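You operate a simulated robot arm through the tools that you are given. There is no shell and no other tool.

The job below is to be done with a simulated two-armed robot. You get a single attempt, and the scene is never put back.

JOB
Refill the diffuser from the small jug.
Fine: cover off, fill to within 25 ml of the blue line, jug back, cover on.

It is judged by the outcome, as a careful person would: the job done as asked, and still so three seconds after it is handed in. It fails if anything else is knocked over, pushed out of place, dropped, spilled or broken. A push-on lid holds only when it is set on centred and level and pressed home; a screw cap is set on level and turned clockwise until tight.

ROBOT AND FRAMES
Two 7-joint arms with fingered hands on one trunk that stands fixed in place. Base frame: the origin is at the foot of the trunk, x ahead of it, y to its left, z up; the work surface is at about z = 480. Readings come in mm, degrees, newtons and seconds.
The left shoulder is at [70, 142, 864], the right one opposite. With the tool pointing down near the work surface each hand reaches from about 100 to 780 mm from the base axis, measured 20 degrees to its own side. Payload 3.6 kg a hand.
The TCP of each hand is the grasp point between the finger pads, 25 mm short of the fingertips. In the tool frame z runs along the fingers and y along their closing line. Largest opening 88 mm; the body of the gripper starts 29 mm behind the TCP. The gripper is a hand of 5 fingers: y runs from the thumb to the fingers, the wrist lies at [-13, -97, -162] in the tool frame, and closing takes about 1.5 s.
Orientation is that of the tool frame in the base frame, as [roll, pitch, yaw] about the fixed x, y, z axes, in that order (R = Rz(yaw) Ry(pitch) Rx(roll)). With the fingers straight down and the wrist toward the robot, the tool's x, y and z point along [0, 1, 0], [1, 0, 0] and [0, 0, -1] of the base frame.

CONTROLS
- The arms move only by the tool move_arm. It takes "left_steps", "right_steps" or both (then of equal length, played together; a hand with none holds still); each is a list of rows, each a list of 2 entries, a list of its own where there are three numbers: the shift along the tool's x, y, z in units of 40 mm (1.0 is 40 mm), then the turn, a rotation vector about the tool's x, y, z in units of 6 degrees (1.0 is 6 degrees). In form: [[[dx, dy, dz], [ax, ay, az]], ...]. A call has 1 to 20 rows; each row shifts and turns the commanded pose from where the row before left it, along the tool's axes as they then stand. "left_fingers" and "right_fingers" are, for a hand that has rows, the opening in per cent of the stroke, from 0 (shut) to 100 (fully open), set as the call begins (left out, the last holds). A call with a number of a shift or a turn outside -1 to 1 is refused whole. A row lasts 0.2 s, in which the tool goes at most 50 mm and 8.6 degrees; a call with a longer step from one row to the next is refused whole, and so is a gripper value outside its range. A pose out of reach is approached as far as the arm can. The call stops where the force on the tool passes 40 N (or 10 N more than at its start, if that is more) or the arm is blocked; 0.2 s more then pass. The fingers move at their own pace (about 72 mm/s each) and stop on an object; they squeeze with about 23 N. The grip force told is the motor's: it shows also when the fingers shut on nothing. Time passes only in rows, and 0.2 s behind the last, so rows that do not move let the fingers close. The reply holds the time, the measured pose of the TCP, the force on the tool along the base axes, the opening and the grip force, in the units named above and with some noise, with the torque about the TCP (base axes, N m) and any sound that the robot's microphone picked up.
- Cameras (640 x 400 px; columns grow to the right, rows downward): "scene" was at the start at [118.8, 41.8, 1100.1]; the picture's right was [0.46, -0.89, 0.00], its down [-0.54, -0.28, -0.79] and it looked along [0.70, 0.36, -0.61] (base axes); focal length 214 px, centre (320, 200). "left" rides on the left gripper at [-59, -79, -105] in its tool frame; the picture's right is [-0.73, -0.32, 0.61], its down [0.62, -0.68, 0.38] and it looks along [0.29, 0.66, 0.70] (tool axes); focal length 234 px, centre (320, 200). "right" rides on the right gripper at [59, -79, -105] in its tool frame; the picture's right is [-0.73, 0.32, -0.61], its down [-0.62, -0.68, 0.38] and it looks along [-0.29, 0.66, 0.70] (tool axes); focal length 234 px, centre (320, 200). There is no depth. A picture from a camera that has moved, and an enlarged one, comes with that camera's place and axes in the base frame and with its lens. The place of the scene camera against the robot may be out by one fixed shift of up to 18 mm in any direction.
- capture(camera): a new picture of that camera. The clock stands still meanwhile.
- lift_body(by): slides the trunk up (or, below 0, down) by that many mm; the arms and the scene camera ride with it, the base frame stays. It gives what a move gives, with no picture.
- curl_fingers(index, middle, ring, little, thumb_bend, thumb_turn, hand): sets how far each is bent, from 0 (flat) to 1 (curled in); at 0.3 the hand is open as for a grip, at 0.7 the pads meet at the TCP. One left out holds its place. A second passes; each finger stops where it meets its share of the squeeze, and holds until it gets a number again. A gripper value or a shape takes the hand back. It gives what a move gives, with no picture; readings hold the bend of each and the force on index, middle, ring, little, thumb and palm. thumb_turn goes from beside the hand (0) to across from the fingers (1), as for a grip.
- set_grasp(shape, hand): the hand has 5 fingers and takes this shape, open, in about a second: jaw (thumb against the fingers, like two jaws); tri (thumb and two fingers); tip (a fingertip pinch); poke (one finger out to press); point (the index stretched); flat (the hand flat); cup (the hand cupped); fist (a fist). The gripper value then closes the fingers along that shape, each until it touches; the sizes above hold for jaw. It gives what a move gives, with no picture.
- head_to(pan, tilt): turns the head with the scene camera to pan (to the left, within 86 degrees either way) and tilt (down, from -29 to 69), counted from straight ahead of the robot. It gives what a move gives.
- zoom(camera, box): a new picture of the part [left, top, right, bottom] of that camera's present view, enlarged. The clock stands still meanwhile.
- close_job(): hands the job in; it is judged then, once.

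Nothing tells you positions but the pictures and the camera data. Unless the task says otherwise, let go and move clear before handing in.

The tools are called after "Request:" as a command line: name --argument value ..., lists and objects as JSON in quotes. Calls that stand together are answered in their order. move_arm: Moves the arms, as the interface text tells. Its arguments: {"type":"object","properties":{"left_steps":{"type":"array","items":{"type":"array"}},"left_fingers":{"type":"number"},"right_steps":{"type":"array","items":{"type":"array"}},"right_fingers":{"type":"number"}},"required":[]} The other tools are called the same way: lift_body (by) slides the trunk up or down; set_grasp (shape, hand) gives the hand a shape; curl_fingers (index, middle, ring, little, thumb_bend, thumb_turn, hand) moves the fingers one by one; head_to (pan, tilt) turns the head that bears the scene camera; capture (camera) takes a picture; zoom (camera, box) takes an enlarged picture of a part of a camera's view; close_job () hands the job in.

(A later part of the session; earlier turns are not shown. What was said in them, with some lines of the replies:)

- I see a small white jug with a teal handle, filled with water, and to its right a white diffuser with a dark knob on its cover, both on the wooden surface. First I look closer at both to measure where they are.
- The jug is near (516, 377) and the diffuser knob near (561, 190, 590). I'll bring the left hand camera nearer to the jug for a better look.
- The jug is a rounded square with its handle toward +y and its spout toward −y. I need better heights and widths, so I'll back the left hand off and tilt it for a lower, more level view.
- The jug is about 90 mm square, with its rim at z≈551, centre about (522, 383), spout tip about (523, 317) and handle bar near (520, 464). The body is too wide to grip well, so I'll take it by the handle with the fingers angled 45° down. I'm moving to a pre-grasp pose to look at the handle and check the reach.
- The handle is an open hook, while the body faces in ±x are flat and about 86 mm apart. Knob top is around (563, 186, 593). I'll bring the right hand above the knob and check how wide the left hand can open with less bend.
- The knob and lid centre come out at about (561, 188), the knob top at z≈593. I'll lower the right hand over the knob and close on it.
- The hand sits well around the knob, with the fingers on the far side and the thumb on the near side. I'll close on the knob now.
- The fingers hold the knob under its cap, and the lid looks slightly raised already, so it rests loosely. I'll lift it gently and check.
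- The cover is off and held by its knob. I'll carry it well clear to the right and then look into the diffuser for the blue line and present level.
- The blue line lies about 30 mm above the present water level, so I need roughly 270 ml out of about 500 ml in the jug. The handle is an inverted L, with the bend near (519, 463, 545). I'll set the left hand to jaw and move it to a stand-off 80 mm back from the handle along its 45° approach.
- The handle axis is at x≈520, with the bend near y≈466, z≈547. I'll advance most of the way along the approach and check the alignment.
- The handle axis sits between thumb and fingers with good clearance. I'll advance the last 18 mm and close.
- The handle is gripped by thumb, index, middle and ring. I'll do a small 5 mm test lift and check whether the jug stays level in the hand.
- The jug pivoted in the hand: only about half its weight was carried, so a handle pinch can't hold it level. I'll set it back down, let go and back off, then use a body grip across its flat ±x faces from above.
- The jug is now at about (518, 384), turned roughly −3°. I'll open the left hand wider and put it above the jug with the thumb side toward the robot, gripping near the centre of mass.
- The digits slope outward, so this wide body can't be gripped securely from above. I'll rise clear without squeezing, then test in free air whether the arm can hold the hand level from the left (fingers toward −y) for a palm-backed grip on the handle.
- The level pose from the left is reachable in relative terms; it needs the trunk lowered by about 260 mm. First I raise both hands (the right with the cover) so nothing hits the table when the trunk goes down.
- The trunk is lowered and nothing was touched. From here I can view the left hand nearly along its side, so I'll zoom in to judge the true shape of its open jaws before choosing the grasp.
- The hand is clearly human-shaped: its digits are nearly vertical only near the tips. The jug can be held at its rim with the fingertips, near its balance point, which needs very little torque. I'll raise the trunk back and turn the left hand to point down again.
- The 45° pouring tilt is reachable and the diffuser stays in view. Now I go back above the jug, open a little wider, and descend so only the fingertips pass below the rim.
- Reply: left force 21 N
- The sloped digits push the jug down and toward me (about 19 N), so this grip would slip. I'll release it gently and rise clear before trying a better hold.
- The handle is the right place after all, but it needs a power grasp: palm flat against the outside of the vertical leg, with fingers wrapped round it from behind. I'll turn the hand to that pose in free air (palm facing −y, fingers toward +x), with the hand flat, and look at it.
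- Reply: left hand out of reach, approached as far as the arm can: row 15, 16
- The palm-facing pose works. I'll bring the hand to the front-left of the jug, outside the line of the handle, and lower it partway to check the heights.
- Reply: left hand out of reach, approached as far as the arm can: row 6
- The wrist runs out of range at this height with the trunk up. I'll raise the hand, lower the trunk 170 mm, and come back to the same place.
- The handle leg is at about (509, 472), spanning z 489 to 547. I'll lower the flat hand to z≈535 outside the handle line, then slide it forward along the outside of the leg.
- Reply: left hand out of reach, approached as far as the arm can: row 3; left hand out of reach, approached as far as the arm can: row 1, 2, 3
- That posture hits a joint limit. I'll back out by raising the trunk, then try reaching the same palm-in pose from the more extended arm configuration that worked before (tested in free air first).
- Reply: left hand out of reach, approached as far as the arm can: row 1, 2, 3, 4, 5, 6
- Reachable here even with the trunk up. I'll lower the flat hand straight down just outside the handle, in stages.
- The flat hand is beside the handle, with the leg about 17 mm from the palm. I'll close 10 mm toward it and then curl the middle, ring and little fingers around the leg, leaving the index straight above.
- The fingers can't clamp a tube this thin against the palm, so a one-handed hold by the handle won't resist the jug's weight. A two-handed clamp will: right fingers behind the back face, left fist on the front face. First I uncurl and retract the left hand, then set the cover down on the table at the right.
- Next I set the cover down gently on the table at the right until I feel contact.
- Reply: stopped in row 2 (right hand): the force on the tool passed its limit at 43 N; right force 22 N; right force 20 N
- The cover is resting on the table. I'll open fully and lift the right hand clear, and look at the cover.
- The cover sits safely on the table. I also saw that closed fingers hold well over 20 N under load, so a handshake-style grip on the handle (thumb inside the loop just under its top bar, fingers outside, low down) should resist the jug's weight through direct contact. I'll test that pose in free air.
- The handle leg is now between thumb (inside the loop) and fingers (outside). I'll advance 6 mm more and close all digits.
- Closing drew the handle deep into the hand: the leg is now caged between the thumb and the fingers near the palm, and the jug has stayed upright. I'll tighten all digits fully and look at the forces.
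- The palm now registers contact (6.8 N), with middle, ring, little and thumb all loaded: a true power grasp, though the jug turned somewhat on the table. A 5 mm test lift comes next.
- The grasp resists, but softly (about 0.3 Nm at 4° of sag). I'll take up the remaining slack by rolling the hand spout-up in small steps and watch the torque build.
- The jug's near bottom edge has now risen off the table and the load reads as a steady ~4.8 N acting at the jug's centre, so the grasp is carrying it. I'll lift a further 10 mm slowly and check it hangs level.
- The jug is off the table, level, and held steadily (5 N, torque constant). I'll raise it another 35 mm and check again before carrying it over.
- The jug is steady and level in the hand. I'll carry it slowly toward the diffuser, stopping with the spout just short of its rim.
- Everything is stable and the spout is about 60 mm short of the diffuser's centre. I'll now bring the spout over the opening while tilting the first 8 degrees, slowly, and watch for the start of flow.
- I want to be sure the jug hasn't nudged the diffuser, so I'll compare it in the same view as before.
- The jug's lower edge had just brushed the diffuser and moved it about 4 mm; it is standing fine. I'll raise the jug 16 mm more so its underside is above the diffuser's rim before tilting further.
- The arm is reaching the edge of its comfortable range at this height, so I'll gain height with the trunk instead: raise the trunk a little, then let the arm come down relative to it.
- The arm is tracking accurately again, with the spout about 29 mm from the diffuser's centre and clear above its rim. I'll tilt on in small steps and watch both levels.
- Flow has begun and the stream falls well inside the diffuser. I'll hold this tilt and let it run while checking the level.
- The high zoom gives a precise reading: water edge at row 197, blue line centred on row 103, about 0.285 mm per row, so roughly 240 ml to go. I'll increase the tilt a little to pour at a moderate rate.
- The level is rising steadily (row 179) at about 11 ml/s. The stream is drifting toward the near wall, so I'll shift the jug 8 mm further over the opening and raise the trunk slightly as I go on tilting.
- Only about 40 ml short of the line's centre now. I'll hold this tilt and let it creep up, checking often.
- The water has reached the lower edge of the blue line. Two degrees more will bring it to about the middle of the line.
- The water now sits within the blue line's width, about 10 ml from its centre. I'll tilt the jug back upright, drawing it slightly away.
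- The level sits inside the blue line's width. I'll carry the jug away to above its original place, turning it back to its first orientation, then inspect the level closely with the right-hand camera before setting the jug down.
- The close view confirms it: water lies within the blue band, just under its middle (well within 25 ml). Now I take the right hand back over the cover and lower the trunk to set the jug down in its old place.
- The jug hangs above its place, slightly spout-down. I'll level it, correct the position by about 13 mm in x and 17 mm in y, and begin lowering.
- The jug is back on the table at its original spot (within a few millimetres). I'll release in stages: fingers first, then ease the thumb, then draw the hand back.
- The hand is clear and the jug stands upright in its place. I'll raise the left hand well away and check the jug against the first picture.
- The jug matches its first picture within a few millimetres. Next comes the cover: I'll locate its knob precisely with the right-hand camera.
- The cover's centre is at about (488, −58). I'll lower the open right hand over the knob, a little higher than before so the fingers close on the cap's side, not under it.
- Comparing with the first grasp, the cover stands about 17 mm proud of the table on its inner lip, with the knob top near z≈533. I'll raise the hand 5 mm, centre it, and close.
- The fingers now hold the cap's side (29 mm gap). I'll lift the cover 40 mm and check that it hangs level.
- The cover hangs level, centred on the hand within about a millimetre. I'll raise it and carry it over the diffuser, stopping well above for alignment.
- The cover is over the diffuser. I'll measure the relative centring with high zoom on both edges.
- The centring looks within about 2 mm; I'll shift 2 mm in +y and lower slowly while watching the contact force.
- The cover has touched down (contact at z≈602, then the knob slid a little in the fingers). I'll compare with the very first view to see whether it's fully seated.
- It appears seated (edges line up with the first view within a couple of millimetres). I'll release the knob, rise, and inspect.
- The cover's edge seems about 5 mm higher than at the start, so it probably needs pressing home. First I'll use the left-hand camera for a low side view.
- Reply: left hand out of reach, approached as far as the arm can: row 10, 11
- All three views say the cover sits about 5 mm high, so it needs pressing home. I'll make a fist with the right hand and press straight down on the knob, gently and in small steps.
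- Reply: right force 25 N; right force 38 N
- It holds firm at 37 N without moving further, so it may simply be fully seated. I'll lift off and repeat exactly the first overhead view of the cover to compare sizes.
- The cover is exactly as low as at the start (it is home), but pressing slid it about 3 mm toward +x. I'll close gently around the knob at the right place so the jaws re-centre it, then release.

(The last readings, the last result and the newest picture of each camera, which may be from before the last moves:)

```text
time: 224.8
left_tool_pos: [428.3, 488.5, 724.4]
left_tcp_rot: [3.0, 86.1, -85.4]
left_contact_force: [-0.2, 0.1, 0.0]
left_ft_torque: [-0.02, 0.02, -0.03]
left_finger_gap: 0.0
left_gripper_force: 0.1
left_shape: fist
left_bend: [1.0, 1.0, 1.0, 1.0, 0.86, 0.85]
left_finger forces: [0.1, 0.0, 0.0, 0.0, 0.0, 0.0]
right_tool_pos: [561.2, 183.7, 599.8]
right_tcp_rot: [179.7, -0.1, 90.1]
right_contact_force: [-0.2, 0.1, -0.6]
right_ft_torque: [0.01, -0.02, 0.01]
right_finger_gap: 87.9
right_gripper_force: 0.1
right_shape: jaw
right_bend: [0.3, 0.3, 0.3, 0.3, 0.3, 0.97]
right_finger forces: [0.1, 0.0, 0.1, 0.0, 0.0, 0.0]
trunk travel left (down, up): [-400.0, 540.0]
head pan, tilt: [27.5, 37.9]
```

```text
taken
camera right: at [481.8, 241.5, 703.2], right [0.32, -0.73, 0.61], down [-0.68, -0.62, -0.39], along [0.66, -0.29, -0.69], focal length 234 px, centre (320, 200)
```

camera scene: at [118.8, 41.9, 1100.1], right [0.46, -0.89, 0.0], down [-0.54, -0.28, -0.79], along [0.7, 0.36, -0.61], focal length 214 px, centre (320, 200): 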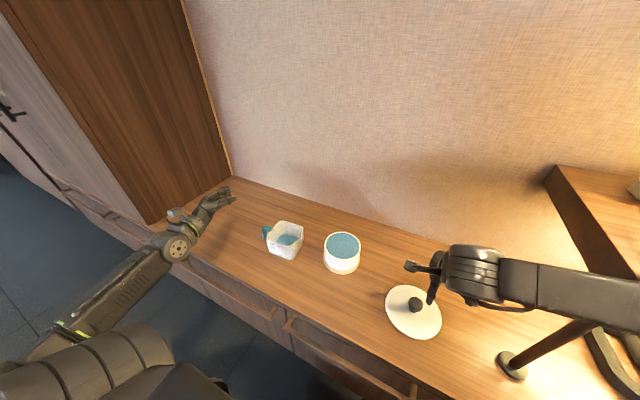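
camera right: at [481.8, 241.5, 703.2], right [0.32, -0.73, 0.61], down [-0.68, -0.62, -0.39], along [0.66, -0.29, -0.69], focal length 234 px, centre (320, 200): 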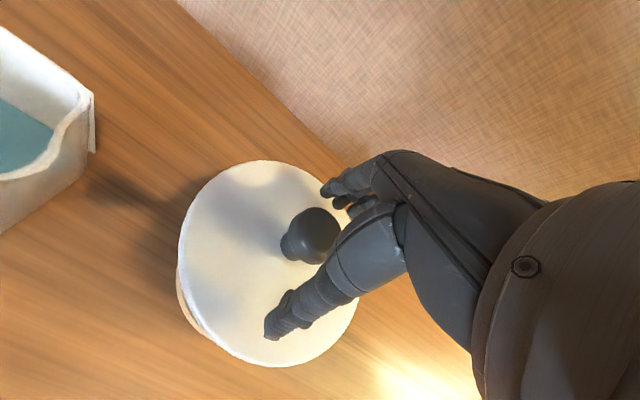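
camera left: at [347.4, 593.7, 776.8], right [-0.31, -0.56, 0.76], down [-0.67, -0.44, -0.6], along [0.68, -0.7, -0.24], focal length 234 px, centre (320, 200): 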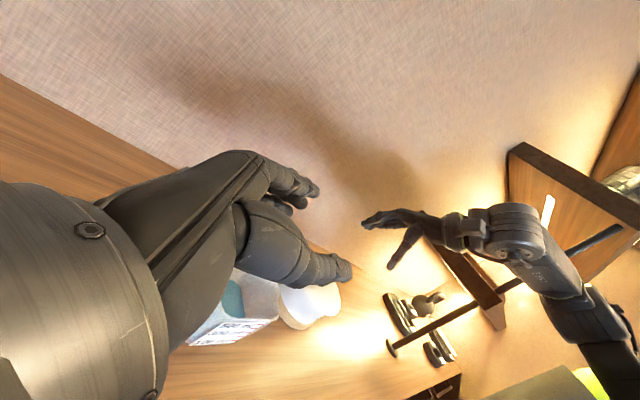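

Request:
move_arm --right_steps '[[[0, 0, 0], [0, 0, 0]], [[0, 0, 0], [0, 0, 0]], [[0, 0, 0], [0, 0, 0]], [[0, 0, 0], [0, 0, 0]], [[0, 0, 0], [0, 0, 0]], [[0, 0, 0], [0, 0, 0]], [[0, 0, 0], [0, 0, 0]]]' --right_fingers 0

Request:
zoom --camera "right" --box '[150, 150, 370, 390]'

Request:
zoom --camera "left" --box '[260, 240, 380, 340]'

Request:
zoom --camera "scene" --box '[300, 200, 380, 280]'

```text
time: 226.4
left_tool_pos: [428.5, 487.6, 724.7]
left_tcp_rot: [2.1, 86.1, -86.3]
left_contact_force: [0.2, 0.1, -0.3]
left_ft_torque: [0.0, 0.03, -0.02]
left_finger_gap: 0.0
left_gripper_force: 0.1
left_shape: fist
left_bend: [1.0, 1.0, 1.0, 1.0, 0.86, 0.85]
left_finger forces: [0.0, 0.0, 0.0, 0.1, 0.0, 0.1]
right_tool_pos: [560.1, 184.2, 599.1]
right_tcp_rot: [179.6, -0.2, 90.0]
right_contact_force: [0.2, -0.5, -1.3]
right_ft_torque: [0.0, -0.02, 0.03]
right_finger_gap: 23.2
right_gripper_force: 22.9
right_shape: jaw
right_bend: [0.74, 0.61, 0.63, 0.6, 0.78, 1.0]
right_finger forces: [13.7, 4.2, 0.0, 0.0, 15.6, 0.0]
trunk travel left (down, up): [-400.0, 540.0]
head pan, tilt: [27.5, 37.9]
```

```text
1.67 times, centred on (260, 270) of right
camera zoom: at [481.9, 241.4, 703.4], right [0.32, -0.73, 0.61], down [-0.68, -0.62, -0.39], along [0.66, -0.29, -0.69], focal length 390 px, centre (420, 83)
```

zoom: 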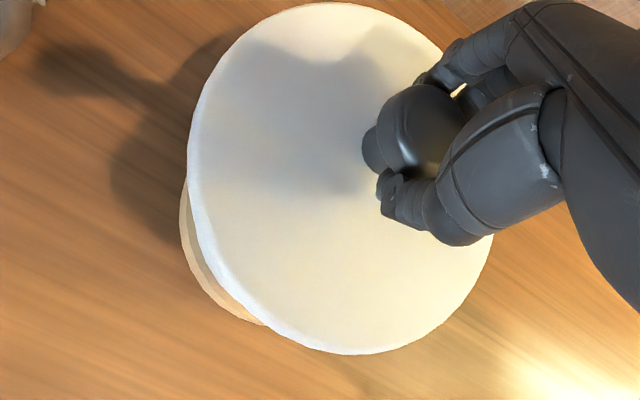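

```text
4.00 times, centred on (320, 290) of left
camera zoom: at [347.4, 593.7, 776.7], right [-0.31, -0.57, 0.76], down [-0.67, -0.44, -0.6], along [0.68, -0.69, -0.24], focal length 937 px, centre (320, -160)
```

zoom: 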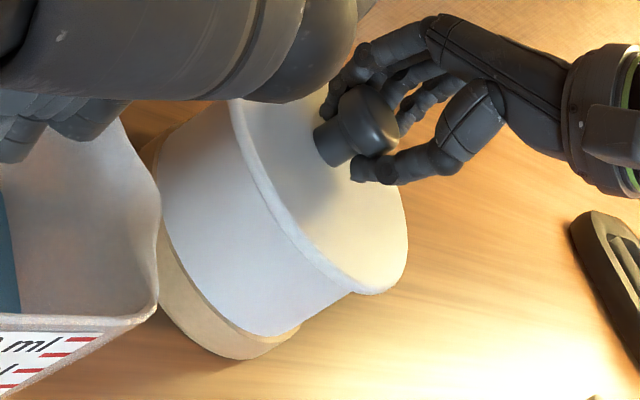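

```text
5.00 times, centred on (340, 240) of scene
camera zoom: at [118.9, 41.9, 1100.1], right [0.46, -0.89, 0.0], down [-0.54, -0.28, -0.79], along [0.7, 0.36, -0.61], focal length 1072 px, centre (220, 0)
```

zoom: 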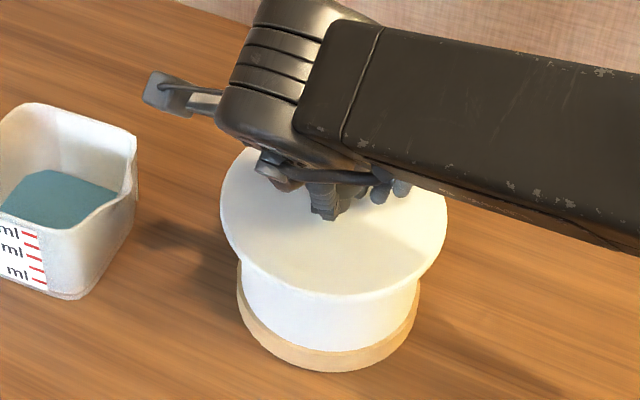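

Closing slipped under the cap and lifted the cover slightly. I'll lower it back until it rests, release, and re-grip a few millimetres higher.

Request:
move_arm --right_steps '[[[0, 0, 0.06], [0, 0, 0]], [[0, 0, 0.06], [0, 0, 0]], [[0, 0, 0], [0, 0, 0]]]'

Request:
move_arm --right_steps '[[[0, 0, 0.06], [0, 0, 0]], [[0, 0, 0.04], [0, 0, 0]], [[0, 0, 0], [0, 0, 0]]]'

Request:
zoom --camera "left" --box '[260, 240, 380, 340]'

Request:
zoom --camera "right" --box '[150, 150, 370, 390]'

```text
time: 227.2
left_tool_pos: [428.6, 488.2, 725.8]
left_tcp_rot: [3.6, 86.2, -84.8]
left_contact_force: [-0.3, 0.6, -0.1]
left_ft_torque: [0.01, 0.06, 0.0]
left_finger_gap: 0.0
left_gripper_force: 0.1
left_shape: fist
left_bend: [1.0, 1.0, 1.0, 1.0, 0.86, 0.85]
left_finger forces: [0.1, 0.1, 0.1, 0.0, 0.0, 0.0]
right_tool_pos: [561.6, 183.8, 594.5]
right_tcp_rot: [179.7, -0.1, 90.0]
right_contact_force: [-0.3, -0.7, 0.1]
right_ft_torque: [-0.02, 0.02, 0.03]
right_finger_gap: 23.1
right_gripper_force: 23.4
right_shape: jaw
right_bend: [0.74, 0.62, 0.63, 0.6, 0.79, 1.0]
right_finger forces: [12.8, 3.9, 0.1, 0.0, 15.8, 0.1]
trunk travel left (down, up): [-400.0, 540.0]
head pan, tilt: [27.5, 37.9]
```

```text
time: 228.0
left_tool_pos: [428.2, 486.4, 725.3]
left_tcp_rot: [4.6, 86.1, -83.8]
left_contact_force: [0.1, -0.3, 0.4]
left_ft_torque: [0.02, 0.01, -0.01]
left_finger_gap: 0.1
left_gripper_force: 0.0
left_shape: fist
left_bend: [1.0, 1.0, 1.0, 1.0, 0.86, 0.85]
left_finger forces: [0.0, 0.0, 0.1, 0.0, 0.0, 0.1]
right_tool_pos: [560.2, 182.5, 591.4]
right_tcp_rot: [179.6, -0.1, 90.0]
right_contact_force: [-2.5, -3.2, 4.7]
right_ft_torque: [-0.06, -0.13, -0.03]
right_finger_gap: 23.0
right_gripper_force: 23.1
right_shape: jaw
right_bend: [0.74, 0.62, 0.63, 0.6, 0.79, 1.0]
right_finger forces: [12.4, 4.0, 0.0, 0.0, 17.7, 0.0]
trunk travel left (down, up): [-400.0, 540.0]
head pan, tilt: [27.5, 37.9]
```

```text
4.00 times, centred on (320, 290) of left
camera zoom: at [346.7, 593.4, 777.4], right [-0.31, -0.57, 0.76], down [-0.67, -0.44, -0.6], along [0.68, -0.69, -0.24], focal length 937 px, centre (320, -160)
```

zoom: 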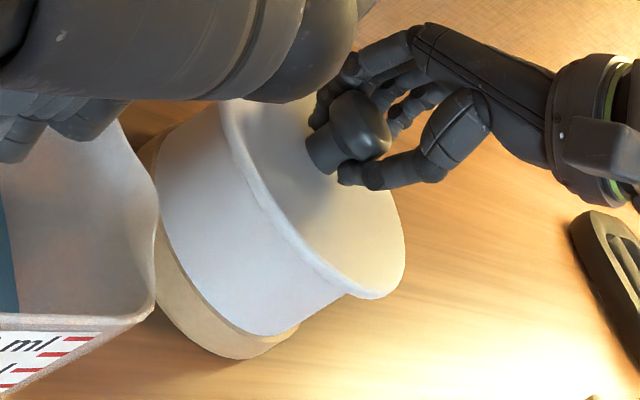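

```text
1.67 times, centred on (260, 270) of right
camera zoom: at [481.6, 240.8, 695.5], right [0.32, -0.73, 0.61], down [-0.68, -0.62, -0.39], along [0.66, -0.29, -0.69], focal length 390 px, centre (420, 83)
```

zoom: 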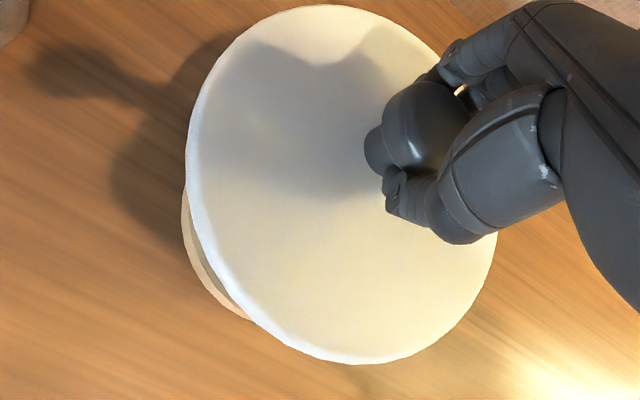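

Contact shows a sideways push toward −x and −y, so the lip is catching on the far left side. I'll shift the cover 2 mm that way and lower again.

Request:
move_arm --right_steps '[[[-0.05, -0.06, -0.05], [0, 0, 0]], [[0, 0, 0], [0, 0, 0]], [[0, 0, 0.05], [0, 0, 0]], [[0, 0, 0.04], [0, 0, 0]], [[0, 0, 0], [0, 0, 0]]]'

Request:
zoom --camera "left" --box '[260, 240, 380, 340]'

Request:
zoom --camera "right" --box '[150, 150, 370, 390]'

```text
time: 229.2
left_tool_pos: [427.3, 487.5, 725.5]
left_tcp_rot: [2.3, 86.2, -86.2]
left_contact_force: [0.0, 0.0, 0.0]
left_ft_torque: [0.01, 0.0, -0.02]
left_finger_gap: 0.1
left_gripper_force: 0.1
left_shape: fist
left_bend: [1.0, 1.0, 1.0, 1.0, 0.86, 0.85]
left_finger forces: [0.0, 0.0, 0.0, 0.1, 0.0, 0.1]
right_tool_pos: [557.7, 181.8, 590.5]
right_tcp_rot: [179.6, -0.2, 90.0]
right_contact_force: [-1.6, 0.4, 3.7]
right_ft_torque: [0.0, -0.24, 0.02]
right_finger_gap: 22.7
right_gripper_force: 22.8
right_shape: jaw
right_bend: [0.74, 0.73, 0.63, 0.6, 0.79, 1.0]
right_finger forces: [13.8, 3.0, 0.0, 0.1, 17.4, 0.1]
trunk travel left (down, up): [-400.0, 540.0]
head pan, tilt: [27.5, 37.9]
```

```text
4.00 times, centred on (320, 290) of left
camera zoom: at [346.8, 593.6, 777.1], right [-0.31, -0.57, 0.76], down [-0.67, -0.44, -0.6], along [0.68, -0.69, -0.24], focal length 937 px, centre (320, -160)
```

zoom: 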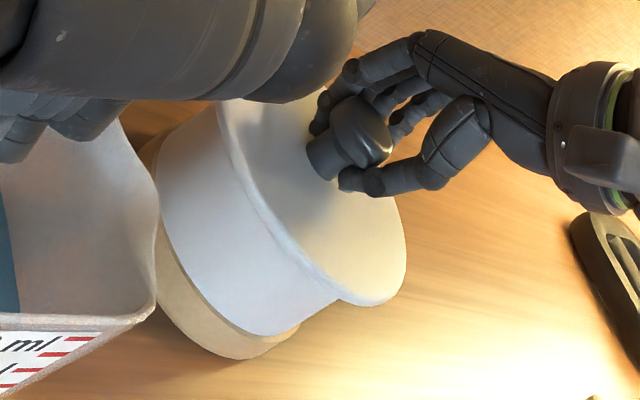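

```text
1.67 times, centred on (260, 270) of right
camera zoom: at [479.3, 239.1, 693.7], right [0.32, -0.73, 0.61], down [-0.68, -0.62, -0.39], along [0.66, -0.29, -0.69], focal length 390 px, centre (420, 83)
```

zoom: 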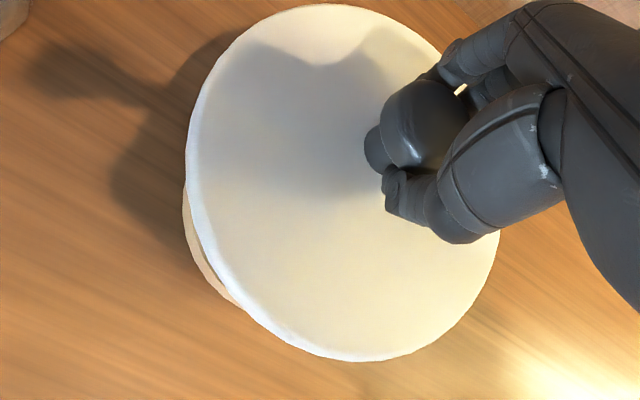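

Request:
move_arm --right_steps '[[[0, 0, 0], [0, 0, 0]], [[0, 0, 0], [0, 0, 0]], [[0, 0, 0], [0, 0, 0]], [[0, 0, 0], [0, 0, 0]], [[0, 0, 0], [0, 0, 0]]]' --right_fingers 100

Request:
move_arm --right_steps '[[[0, 0, -0.3], [0, 0, 0]], [[0.03, 0.15, -0.7], [0, 0, 0]], [[0, 0, -0.8], [0, 0, 0]], [[0, 0, -0.74], [0, 0, 0]], [[0, 0, 0], [0, 0, 0]], [[0, 0, 0], [0, 0, 0]]]'

Request:
zoom --camera "right" --box '[140, 195, 320, 375]'

Request:
zoom --camera "scene" --box '[300, 200, 380, 280]'

Request:
zoom --camera "left" --box '[280, 280, 350, 330]'

```text
time: 230.4
left_tool_pos: [428.4, 488.0, 725.0]
left_tcp_rot: [4.1, 86.1, -84.3]
left_contact_force: [0.7, 0.9, -0.4]
left_ft_torque: [0.0, 0.0, 0.0]
left_finger_gap: 0.0
left_gripper_force: 0.0
left_shape: fist
left_bend: [1.0, 1.0, 1.0, 1.0, 0.86, 0.85]
left_finger forces: [0.0, 0.0, 0.0, 0.0, 0.0, 0.1]
right_tool_pos: [559.7, 181.8, 589.3]
right_tcp_rot: [179.7, -0.1, 89.9]
right_contact_force: [-0.1, 0.0, -0.1]
right_ft_torque: [-0.03, 0.0, 0.01]
right_finger_gap: 87.6
right_gripper_force: 0.0
right_shape: jaw
right_bend: [0.3, 0.3, 0.3, 0.3, 0.3, 0.98]
right_finger forces: [0.0, 0.0, 0.1, 0.0, 0.0, 0.0]
trunk travel left (down, up): [-400.0, 540.0]
head pan, tilt: [27.5, 37.9]
```

```text
time: 231.8
left_tool_pos: [429.0, 486.8, 724.8]
left_tcp_rot: [2.4, 86.1, -85.9]
left_contact_force: [-0.5, -0.4, -0.1]
left_ft_torque: [0.02, 0.02, -0.01]
left_finger_gap: 0.3
left_gripper_force: 0.0
left_shape: fist
left_bend: [1.0, 1.0, 1.0, 1.0, 0.86, 0.85]
left_finger forces: [0.0, 0.0, 0.0, 0.0, 0.0, 0.0]
right_tool_pos: [564.3, 182.5, 691.5]
right_tcp_rot: [179.7, 0.0, 90.0]
right_contact_force: [-0.9, -0.4, 0.3]
right_ft_torque: [-0.01, -0.01, 0.04]
right_finger_gap: 87.6
right_gripper_force: 0.1
right_shape: jaw
right_bend: [0.3, 0.3, 0.3, 0.3, 0.3, 0.98]
right_finger forces: [0.1, 0.0, 0.0, 0.0, 0.1, 0.0]
trunk travel left (down, up): [-400.0, 540.0]
head pan, tilt: [27.5, 37.9]
```

```text
2.22 times, centred on (230, 285) of right
camera zoom: at [485.6, 239.9, 795.9], right [0.32, -0.73, 0.61], down [-0.68, -0.62, -0.39], along [0.66, -0.29, -0.69], focal length 520 px, centre (520, 11)
```

zoom: 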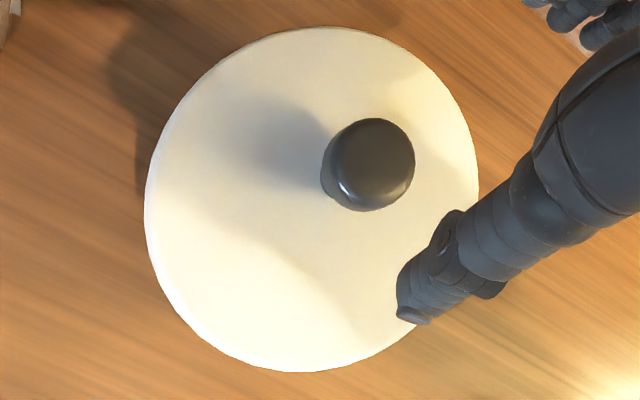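

```text
5.00 times, centred on (340, 240) of scene
camera zoom: at [118.8, 41.9, 1100.1], right [0.46, -0.89, 0.0], down [-0.54, -0.28, -0.79], along [0.7, 0.36, -0.61], focal length 1072 px, centre (220, 0)
```

zoom: 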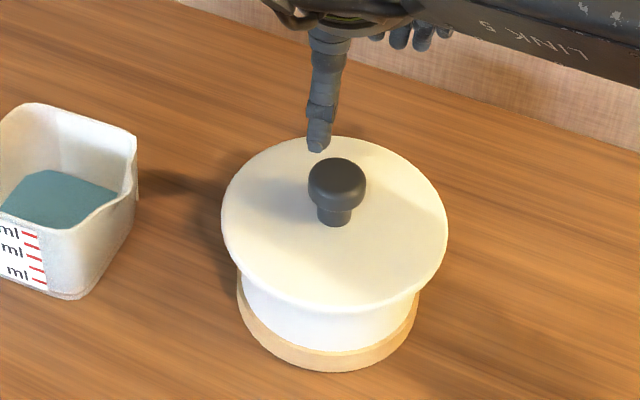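

```text
8.00 times, centred on (315, 305) of left
camera zoom: at [347.3, 593.7, 776.8], right [-0.31, -0.57, 0.76], down [-0.67, -0.44, -0.6], along [0.68, -0.69, -0.24], focal length 1873 px, centre (360, -640)
```

zoom: 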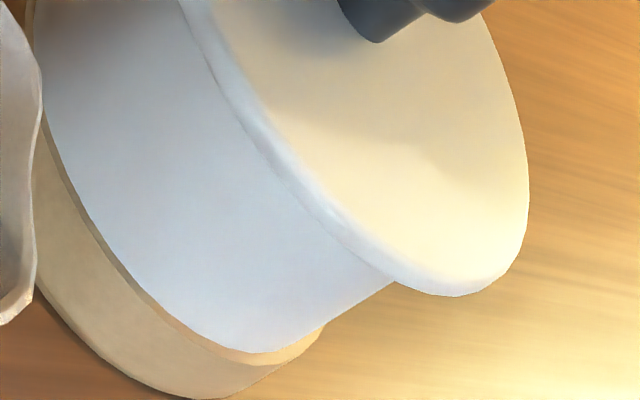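

Request:
zoom --camera "scene" --box '[240, 190, 400, 290]'

Request:
zoom --camera "scene" --box '[325, 245, 361, 285]'

```text
4.00 times, centred on (320, 240) of scene
camera zoom: at [118.8, 41.9, 1100.1], right [0.46, -0.89, 0.0], down [-0.54, -0.28, -0.79], along [0.7, 0.36, -0.61], focal length 858 px, centre (320, 40)
```

zoom: 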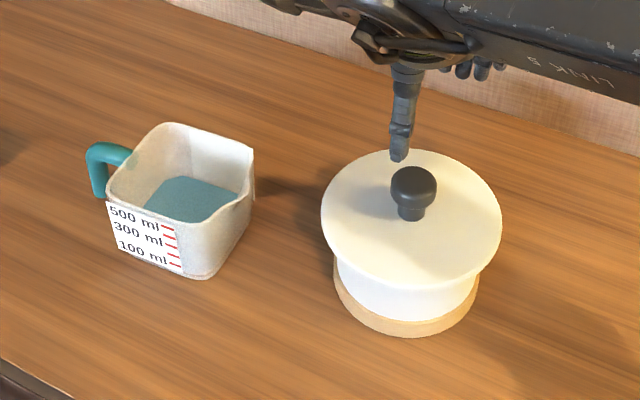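

```text
10.00 times, centred on (343, 265) of scene
camera zoom: at [118.8, 41.9, 1100.1], right [0.46, -0.89, 0.0], down [-0.54, -0.28, -0.79], along [0.7, 0.36, -0.61], focal length 2145 px, centre (90, -450)
```

zoom: 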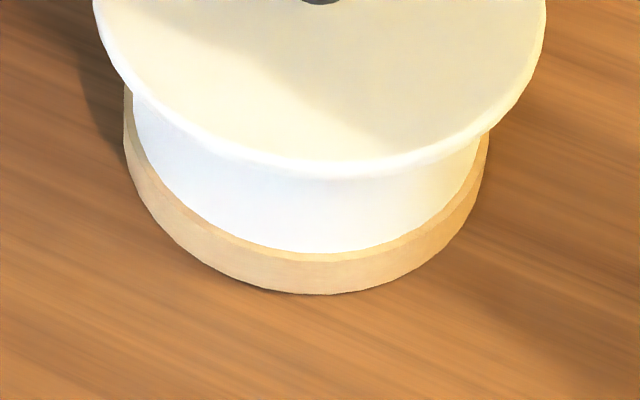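

The cover now matches the first overhead view almost pixel for pixel (same size, same knob position), so it's level, seated and centred within about 1.5 mm. I'll give it one light, properly centred press to be sure it is home; last time the contact was 16 mm off the knob's axis, so I shift the fist accordingly.

Request:
set_grasp --hand "right" --shape "fist"

Request:
move_arm --right_steps '[[[-0.39, -0.13, 0], [0, 0, 0]], [[0, 0, 0.6], [0, 0, 0]], [[0, 0, 0.7], [0, 0, 0]], [[0, 0, 0.6], [0, 0, 0]], [[0, 0, 0.15], [0, 0, 0]], [[0, 0, 0], [0, 0, 0]]]'

Request:
zoom --camera "left" --box '[260, 240, 380, 340]'

Request:
zoom --camera "scene" --box '[300, 200, 380, 280]'

```text
time: 232.7
left_tool_pos: [428.9, 487.6, 725.0]
left_tcp_rot: [3.3, 86.1, -85.2]
left_contact_force: [0.1, -0.7, -0.5]
left_ft_torque: [-0.01, -0.01, -0.03]
left_finger_gap: 0.4
left_gripper_force: 0.0
left_shape: fist
left_bend: [1.0, 1.0, 1.0, 1.0, 0.86, 0.85]
left_finger forces: [0.0, 0.0, 0.0, 0.0, 0.0, 0.1]
right_tool_pos: [565.0, 182.9, 691.7]
right_tcp_rot: [179.7, -0.1, 90.0]
right_contact_force: [-0.5, -0.2, 0.5]
right_ft_torque: [-0.01, 0.0, 0.02]
right_finger_gap: 0.0
right_gripper_force: 0.1
right_shape: fist
right_bend: [1.0, 1.0, 1.0, 1.0, 0.86, 0.85]
right_finger forces: [0.0, 0.0, 0.1, 0.0, 0.0, 0.0]
trunk travel left (down, up): [-400.0, 540.0]
head pan, tilt: [27.5, 37.9]
```

```text
time: 234.1
left_tool_pos: [429.3, 487.8, 724.9]
left_tcp_rot: [2.4, 86.0, -86.0]
left_contact_force: [-0.4, -0.2, 0.8]
left_ft_torque: [0.01, 0.02, 0.03]
left_finger_gap: 0.0
left_gripper_force: 0.0
left_shape: fist
left_bend: [1.0, 1.0, 1.0, 1.0, 0.86, 0.85]
left_finger forces: [0.0, 0.0, 0.0, 0.0, 0.0, 0.1]
right_tool_pos: [559.7, 167.9, 609.5]
right_tcp_rot: [179.7, -0.1, 90.0]
right_contact_force: [0.5, 0.7, -0.4]
right_ft_torque: [0.01, -0.02, 0.03]
right_finger_gap: 0.0
right_gripper_force: 0.1
right_shape: fist
right_bend: [1.0, 1.0, 1.0, 1.0, 0.86, 0.85]
right_finger forces: [0.1, 0.0, 0.1, 0.1, 0.1, 0.0]
trunk travel left (down, up): [-400.0, 540.0]
head pan, tilt: [27.5, 37.9]
```

```text
4.00 times, centred on (320, 290) of left
camera zoom: at [347.3, 593.7, 776.7], right [-0.31, -0.57, 0.76], down [-0.67, -0.44, -0.6], along [0.68, -0.69, -0.24], focal length 937 px, centre (320, -160)
```

zoom: 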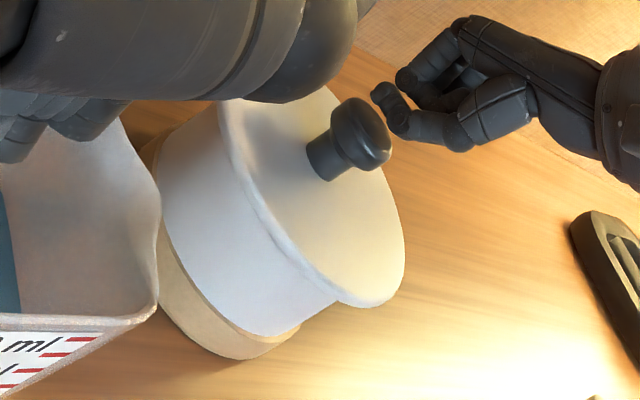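

```text
5.00 times, centred on (340, 240) of scene
camera zoom: at [118.9, 41.9, 1100.1], right [0.46, -0.89, 0.0], down [-0.54, -0.28, -0.79], along [0.7, 0.36, -0.61], focal length 1072 px, centre (220, 0)
```

zoom: 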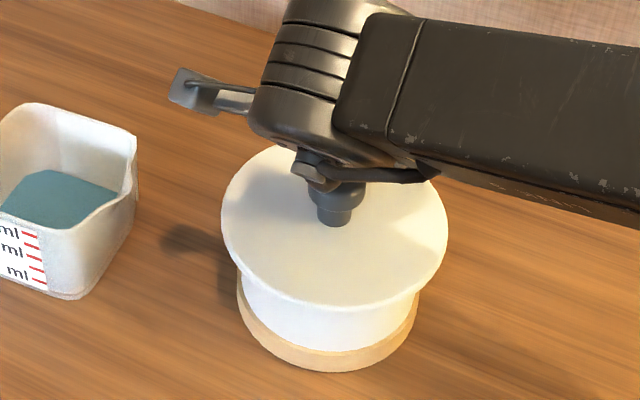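

Request:
move_arm --right_steps '[[[0, 0, 0.06], [0, 0, 0]], [[0, 0, 0.06], [0, 0, 0]], [[0, 0, 0], [0, 0, 0]]]'

Request:
move_arm --right_steps '[[[0, 0, 0.05], [0, 0, 0]], [[0, 0, 0], [0, 0, 0]]]'

Request:
move_arm --right_steps '[[[0, 0, 0.04], [0, 0, 0]], [[0, 0, 0], [0, 0, 0]]]'

```text
time: 234.9
left_tool_pos: [429.0, 487.4, 726.0]
left_tcp_rot: [2.1, 86.2, -86.3]
left_contact_force: [0.2, -1.0, 0.1]
left_ft_torque: [-0.01, -0.01, 0.0]
left_finger_gap: 0.2
left_gripper_force: 0.2
left_shape: fist
left_bend: [1.0, 1.0, 1.0, 1.0, 0.86, 0.85]
left_finger forces: [0.0, 0.0, 0.1, 0.0, 0.0, 0.0]
right_tool_pos: [560.2, 167.5, 604.5]
right_tcp_rot: [179.8, -0.1, 90.1]
right_contact_force: [0.0, -0.5, -0.5]
right_ft_torque: [-0.02, 0.0, -0.02]
right_finger_gap: 0.2
right_gripper_force: 0.0
right_shape: fist
right_bend: [1.0, 1.0, 1.0, 1.0, 0.86, 0.85]
right_finger forces: [0.0, 0.0, 0.1, 0.0, 0.2, 0.1]
trunk travel left (down, up): [-400.0, 540.0]
head pan, tilt: [27.5, 37.9]
```

```text
time: 235.5
left_tool_pos: [428.1, 486.5, 725.2]
left_tcp_rot: [2.1, 86.1, -86.3]
left_contact_force: [-0.3, 0.0, -0.1]
left_ft_torque: [0.01, -0.01, -0.01]
left_finger_gap: 0.0
left_gripper_force: 0.1
left_shape: fist
left_bend: [1.0, 1.0, 1.0, 1.0, 0.86, 0.85]
left_finger forces: [0.0, 0.0, 0.1, 0.0, 0.0, 0.0]
right_tool_pos: [558.5, 167.5, 602.4]
right_tcp_rot: [179.7, -0.2, 89.9]
right_contact_force: [-0.8, 0.0, 5.4]
right_ft_torque: [0.1, -0.08, 0.01]
right_finger_gap: 0.0
right_gripper_force: 0.1
right_shape: fist
right_bend: [1.0, 1.0, 1.0, 1.0, 0.88, 0.85]
right_finger forces: [0.0, 0.1, 0.0, 0.0, 4.4, 0.0]
trunk travel left (down, up): [-400.0, 540.0]
head pan, tilt: [27.5, 37.9]
```

```text
time: 236.1
left_tool_pos: [428.9, 487.1, 726.0]
left_tcp_rot: [4.7, 86.0, -83.6]
left_contact_force: [0.6, 0.6, -0.1]
left_ft_torque: [-0.01, -0.02, 0.01]
left_finger_gap: 0.0
left_gripper_force: 0.0
left_shape: fist
left_bend: [1.0, 1.0, 1.0, 1.0, 0.86, 0.85]
left_finger forces: [0.1, 0.0, 0.0, 0.0, 0.1, 0.1]
right_tool_pos: [558.3, 167.0, 600.8]
right_tcp_rot: [179.7, -0.2, 89.9]
right_contact_force: [-2.3, 0.1, 6.9]
right_ft_torque: [0.09, -0.07, 0.0]
right_finger_gap: 0.0
right_gripper_force: 0.0
right_shape: fist
right_bend: [1.0, 1.0, 1.0, 1.0, 0.89, 0.85]
right_finger forces: [0.0, 0.1, 0.0, 0.1, 7.5, 0.0]
trunk travel left (down, up): [-400.0, 540.0]
head pan, tilt: [27.5, 37.9]
```

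The sideways share is rising, so I'll stop here, lift off, and re-check the cover's position.

Request:
move_arm --right_steps '[[[0, 0, -0.2], [0, 0, 0]], [[0, 0, -0.6], [0, 0, 0]], [[0, 0, -0.8], [0, 0, 0]], [[0.39, 0.13, -0.66], [0, 0, 0]], [[0, 0, 0], [0, 0, 0]]]'

Request:
set_grasp --hand "right" --shape "jaw"

Request:
zoom --camera "right" --box '[140, 195, 320, 375]'

Request:
zoom --camera "scene" --box '[240, 190, 400, 290]'

```text
time: 237.3
left_tool_pos: [428.4, 487.1, 725.8]
left_tcp_rot: [2.3, 86.1, -86.1]
left_contact_force: [0.0, -0.5, 0.1]
left_ft_torque: [-0.02, -0.03, 0.03]
left_finger_gap: 0.0
left_gripper_force: 0.1
left_shape: fist
left_bend: [1.0, 1.0, 1.0, 1.0, 0.86, 0.85]
left_finger forces: [0.1, 0.0, 0.0, 0.0, 0.0, 0.0]
right_tool_pos: [564.4, 182.2, 692.0]
right_tcp_rot: [179.8, -0.1, 90.0]
right_contact_force: [0.2, 0.1, -0.7]
right_ft_torque: [0.01, 0.05, 0.0]
right_finger_gap: 0.1
right_gripper_force: 0.1
right_shape: fist
right_bend: [1.0, 1.0, 1.0, 1.0, 0.86, 0.85]
right_finger forces: [0.0, 0.1, 0.0, 0.0, 0.0, 0.0]
trunk travel left (down, up): [-400.0, 540.0]
head pan, tilt: [27.5, 37.9]
```

```text
time: 238.2
left_tool_pos: [429.8, 487.5, 725.5]
left_tcp_rot: [3.0, 86.1, -85.3]
left_contact_force: [-0.3, -0.4, -0.1]
left_ft_torque: [-0.02, 0.0, 0.04]
left_finger_gap: 0.0
left_gripper_force: 0.1
left_shape: fist
left_bend: [1.0, 1.0, 1.0, 1.0, 0.86, 0.85]
left_finger forces: [0.1, 0.1, 0.0, 0.0, 0.1, 0.1]
right_tool_pos: [564.1, 183.3, 690.8]
right_tcp_rot: [179.6, -0.1, 90.0]
right_contact_force: [0.2, 0.4, 0.2]
right_ft_torque: [-0.01, -0.01, -0.01]
right_finger_gap: 87.7
right_gripper_force: 0.1
right_shape: jaw
right_bend: [0.3, 0.3, 0.3, 0.3, 0.3, 0.97]
right_finger forces: [0.0, 0.1, 0.0, 0.1, 0.0, 0.1]
trunk travel left (down, up): [-400.0, 540.0]
head pan, tilt: [27.5, 37.9]
```

```text
2.22 times, centred on (230, 285) of right
camera zoom: at [484.7, 239.9, 795.8], right [0.32, -0.73, 0.61], down [-0.68, -0.62, -0.39], along [0.66, -0.29, -0.69], focal length 520 px, centre (520, 11)
```

zoom: 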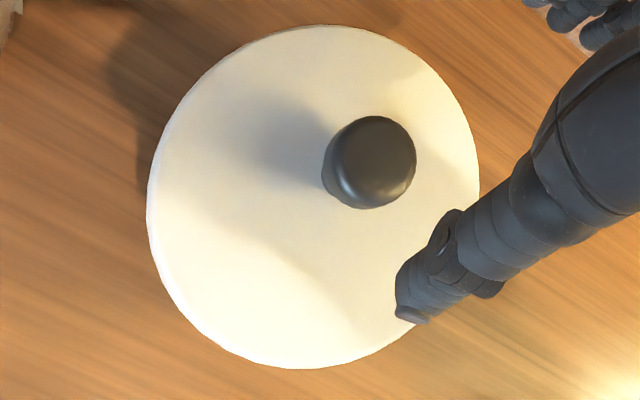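

```text
4.00 times, centred on (320, 240) of scene
camera zoom: at [118.8, 41.9, 1100.1], right [0.46, -0.89, 0.0], down [-0.54, -0.28, -0.79], along [0.7, 0.36, -0.61], focal length 858 px, centre (320, 40)
```

zoom: 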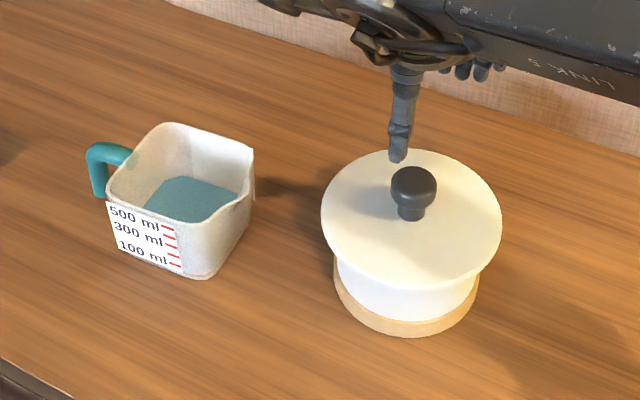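

The cover is level, down at its original height and centred within about 2 mm; nothing else has moved. I'll take both hands well clear and do a final check.

Request:
move_arm --left_steps '[[[-0.6, 0, 0], [0, 0, 0]], [[-0.8, 0, 0], [0, 0, 0]], [[-0.8, 0, 0], [0, 0, 0]], [[0, 0, 0], [0, 0, 0]], [[0, 0, 0], [0, 0, 0]], [[0, 0, 0], [0, 0, 0]], [[0, 0, 0], [0, 0, 0]], [[0, 0, 0], [0, 0, 0]]]' --right_steps '[[[0, 0, -0.8], [0, 0, 0]], [[0, 0, -0.9], [0, 0, 0]], [[-0.6, 0, -0.7], [0, 0, 0]], [[-0.8, -0.2, -0.4], [0, 0, 0]], [[-0.8, -0.2, 0], [0, 0, 0]], [[-0.8, -0.2, 0], [0, 0, 0]], [[-0.6, -0.2, 0], [0, 0, 0]], [[0, 0, 0], [0, 0, 0]]]'

Request:
capture --camera "scene"

Request:
zoom --camera "scene" --box '[240, 190, 400, 290]'

Request:
zoom --camera "scene" --box '[305, 205, 385, 285]'

```text
time: 240.0
left_tool_pos: [429.5, 493.5, 811.9]
left_tcp_rot: [4.9, 86.0, -83.6]
left_contact_force: [-0.3, -0.2, 0.3]
left_ft_torque: [0.02, 0.02, 0.0]
left_finger_gap: 0.1
left_gripper_force: 0.0
left_shape: fist
left_bend: [1.0, 1.0, 1.0, 1.0, 0.86, 0.85]
left_finger forces: [0.0, 0.0, 0.0, 0.0, 0.1, 0.0]
right_tool_pos: [532.5, 37.6, 802.9]
right_tcp_rot: [179.7, -0.1, 89.9]
right_contact_force: [-0.1, 0.8, 0.4]
right_ft_torque: [0.04, 0.01, 0.01]
right_finger_gap: 87.7
right_gripper_force: 0.1
right_shape: jaw
right_bend: [0.3, 0.3, 0.3, 0.3, 0.3, 0.97]
right_finger forces: [0.1, 0.1, 0.0, 0.0, 0.0, 0.1]
trunk travel left (down, up): [-400.0, 540.0]
head pan, tilt: [27.5, 37.9]
```

```text
taken
camera scene: at [118.9, 42.2, 1100.0], right [0.46, -0.89, 0.0], down [-0.54, -0.28, -0.79], along [0.7, 0.36, -0.61], focal length 214 px, centre (320, 200)
```

scene: 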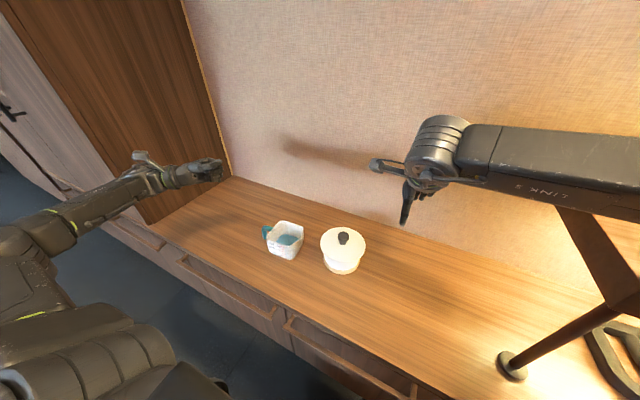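

```text
4.00 times, centred on (320, 240) of scene
camera zoom: at [118.9, 42.2, 1100.0], right [0.46, -0.89, 0.0], down [-0.54, -0.28, -0.79], along [0.7, 0.36, -0.61], focal length 858 px, centre (320, 40)
```

zoom: 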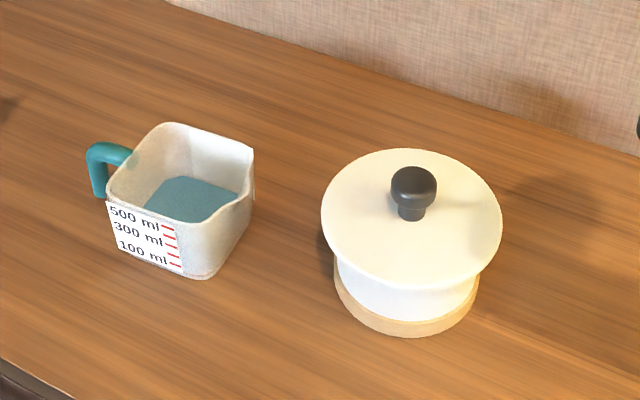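

```text
5.00 times, centred on (345, 245) of scene
camera zoom: at [118.9, 42.2, 1100.0], right [0.46, -0.89, 0.0], down [-0.54, -0.28, -0.79], along [0.7, 0.36, -0.61], focal length 1072 px, centre (195, -25)
```

zoom: 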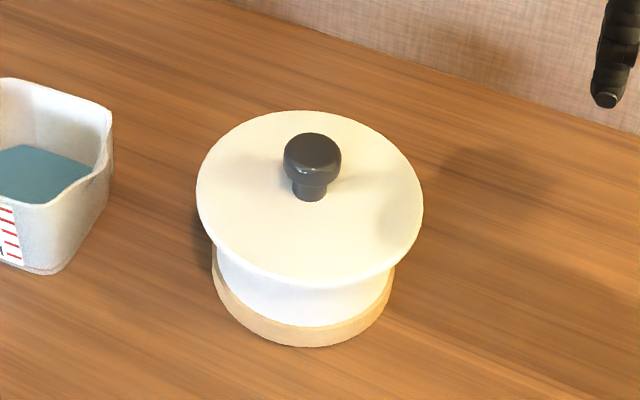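

The final view matches the start: the jug is in its place with its handle to the left, the diffuser is filled to the blue line, and the cover is level and seated. The table is dry and both hands are clear, so I'm handing the job in.

Request:
close_job

```text
The job is handed in.
```

The diffuser is refilled and handed in. The water sits within the width of the blue line, which I estimate is about 10 ml below its centre, inside your 25 ml limit. That estimate comes from measuring the camera pictures.

- **Jug:** it is back within a few millimetres of where it started, handle to the left, with some water still in it.
- **Cover:** it is level and down at its original height, about 2 mm off centre.
- **Pressing the cover:** my first press, at 37 N, slid it about 3 mm, so I re-centred it. I cut the second, lighter press short when it began to push sideways. It sits at full depth, but it has not had a firm press since I re-centred it.
- **Diffuser:** the jug brushed it while I was pouring and moved it about 4 to 5 mm. I left it there.
- **Spills:** I saw no water on the table and nothing else was disturbed. Both hands are empty and clear.
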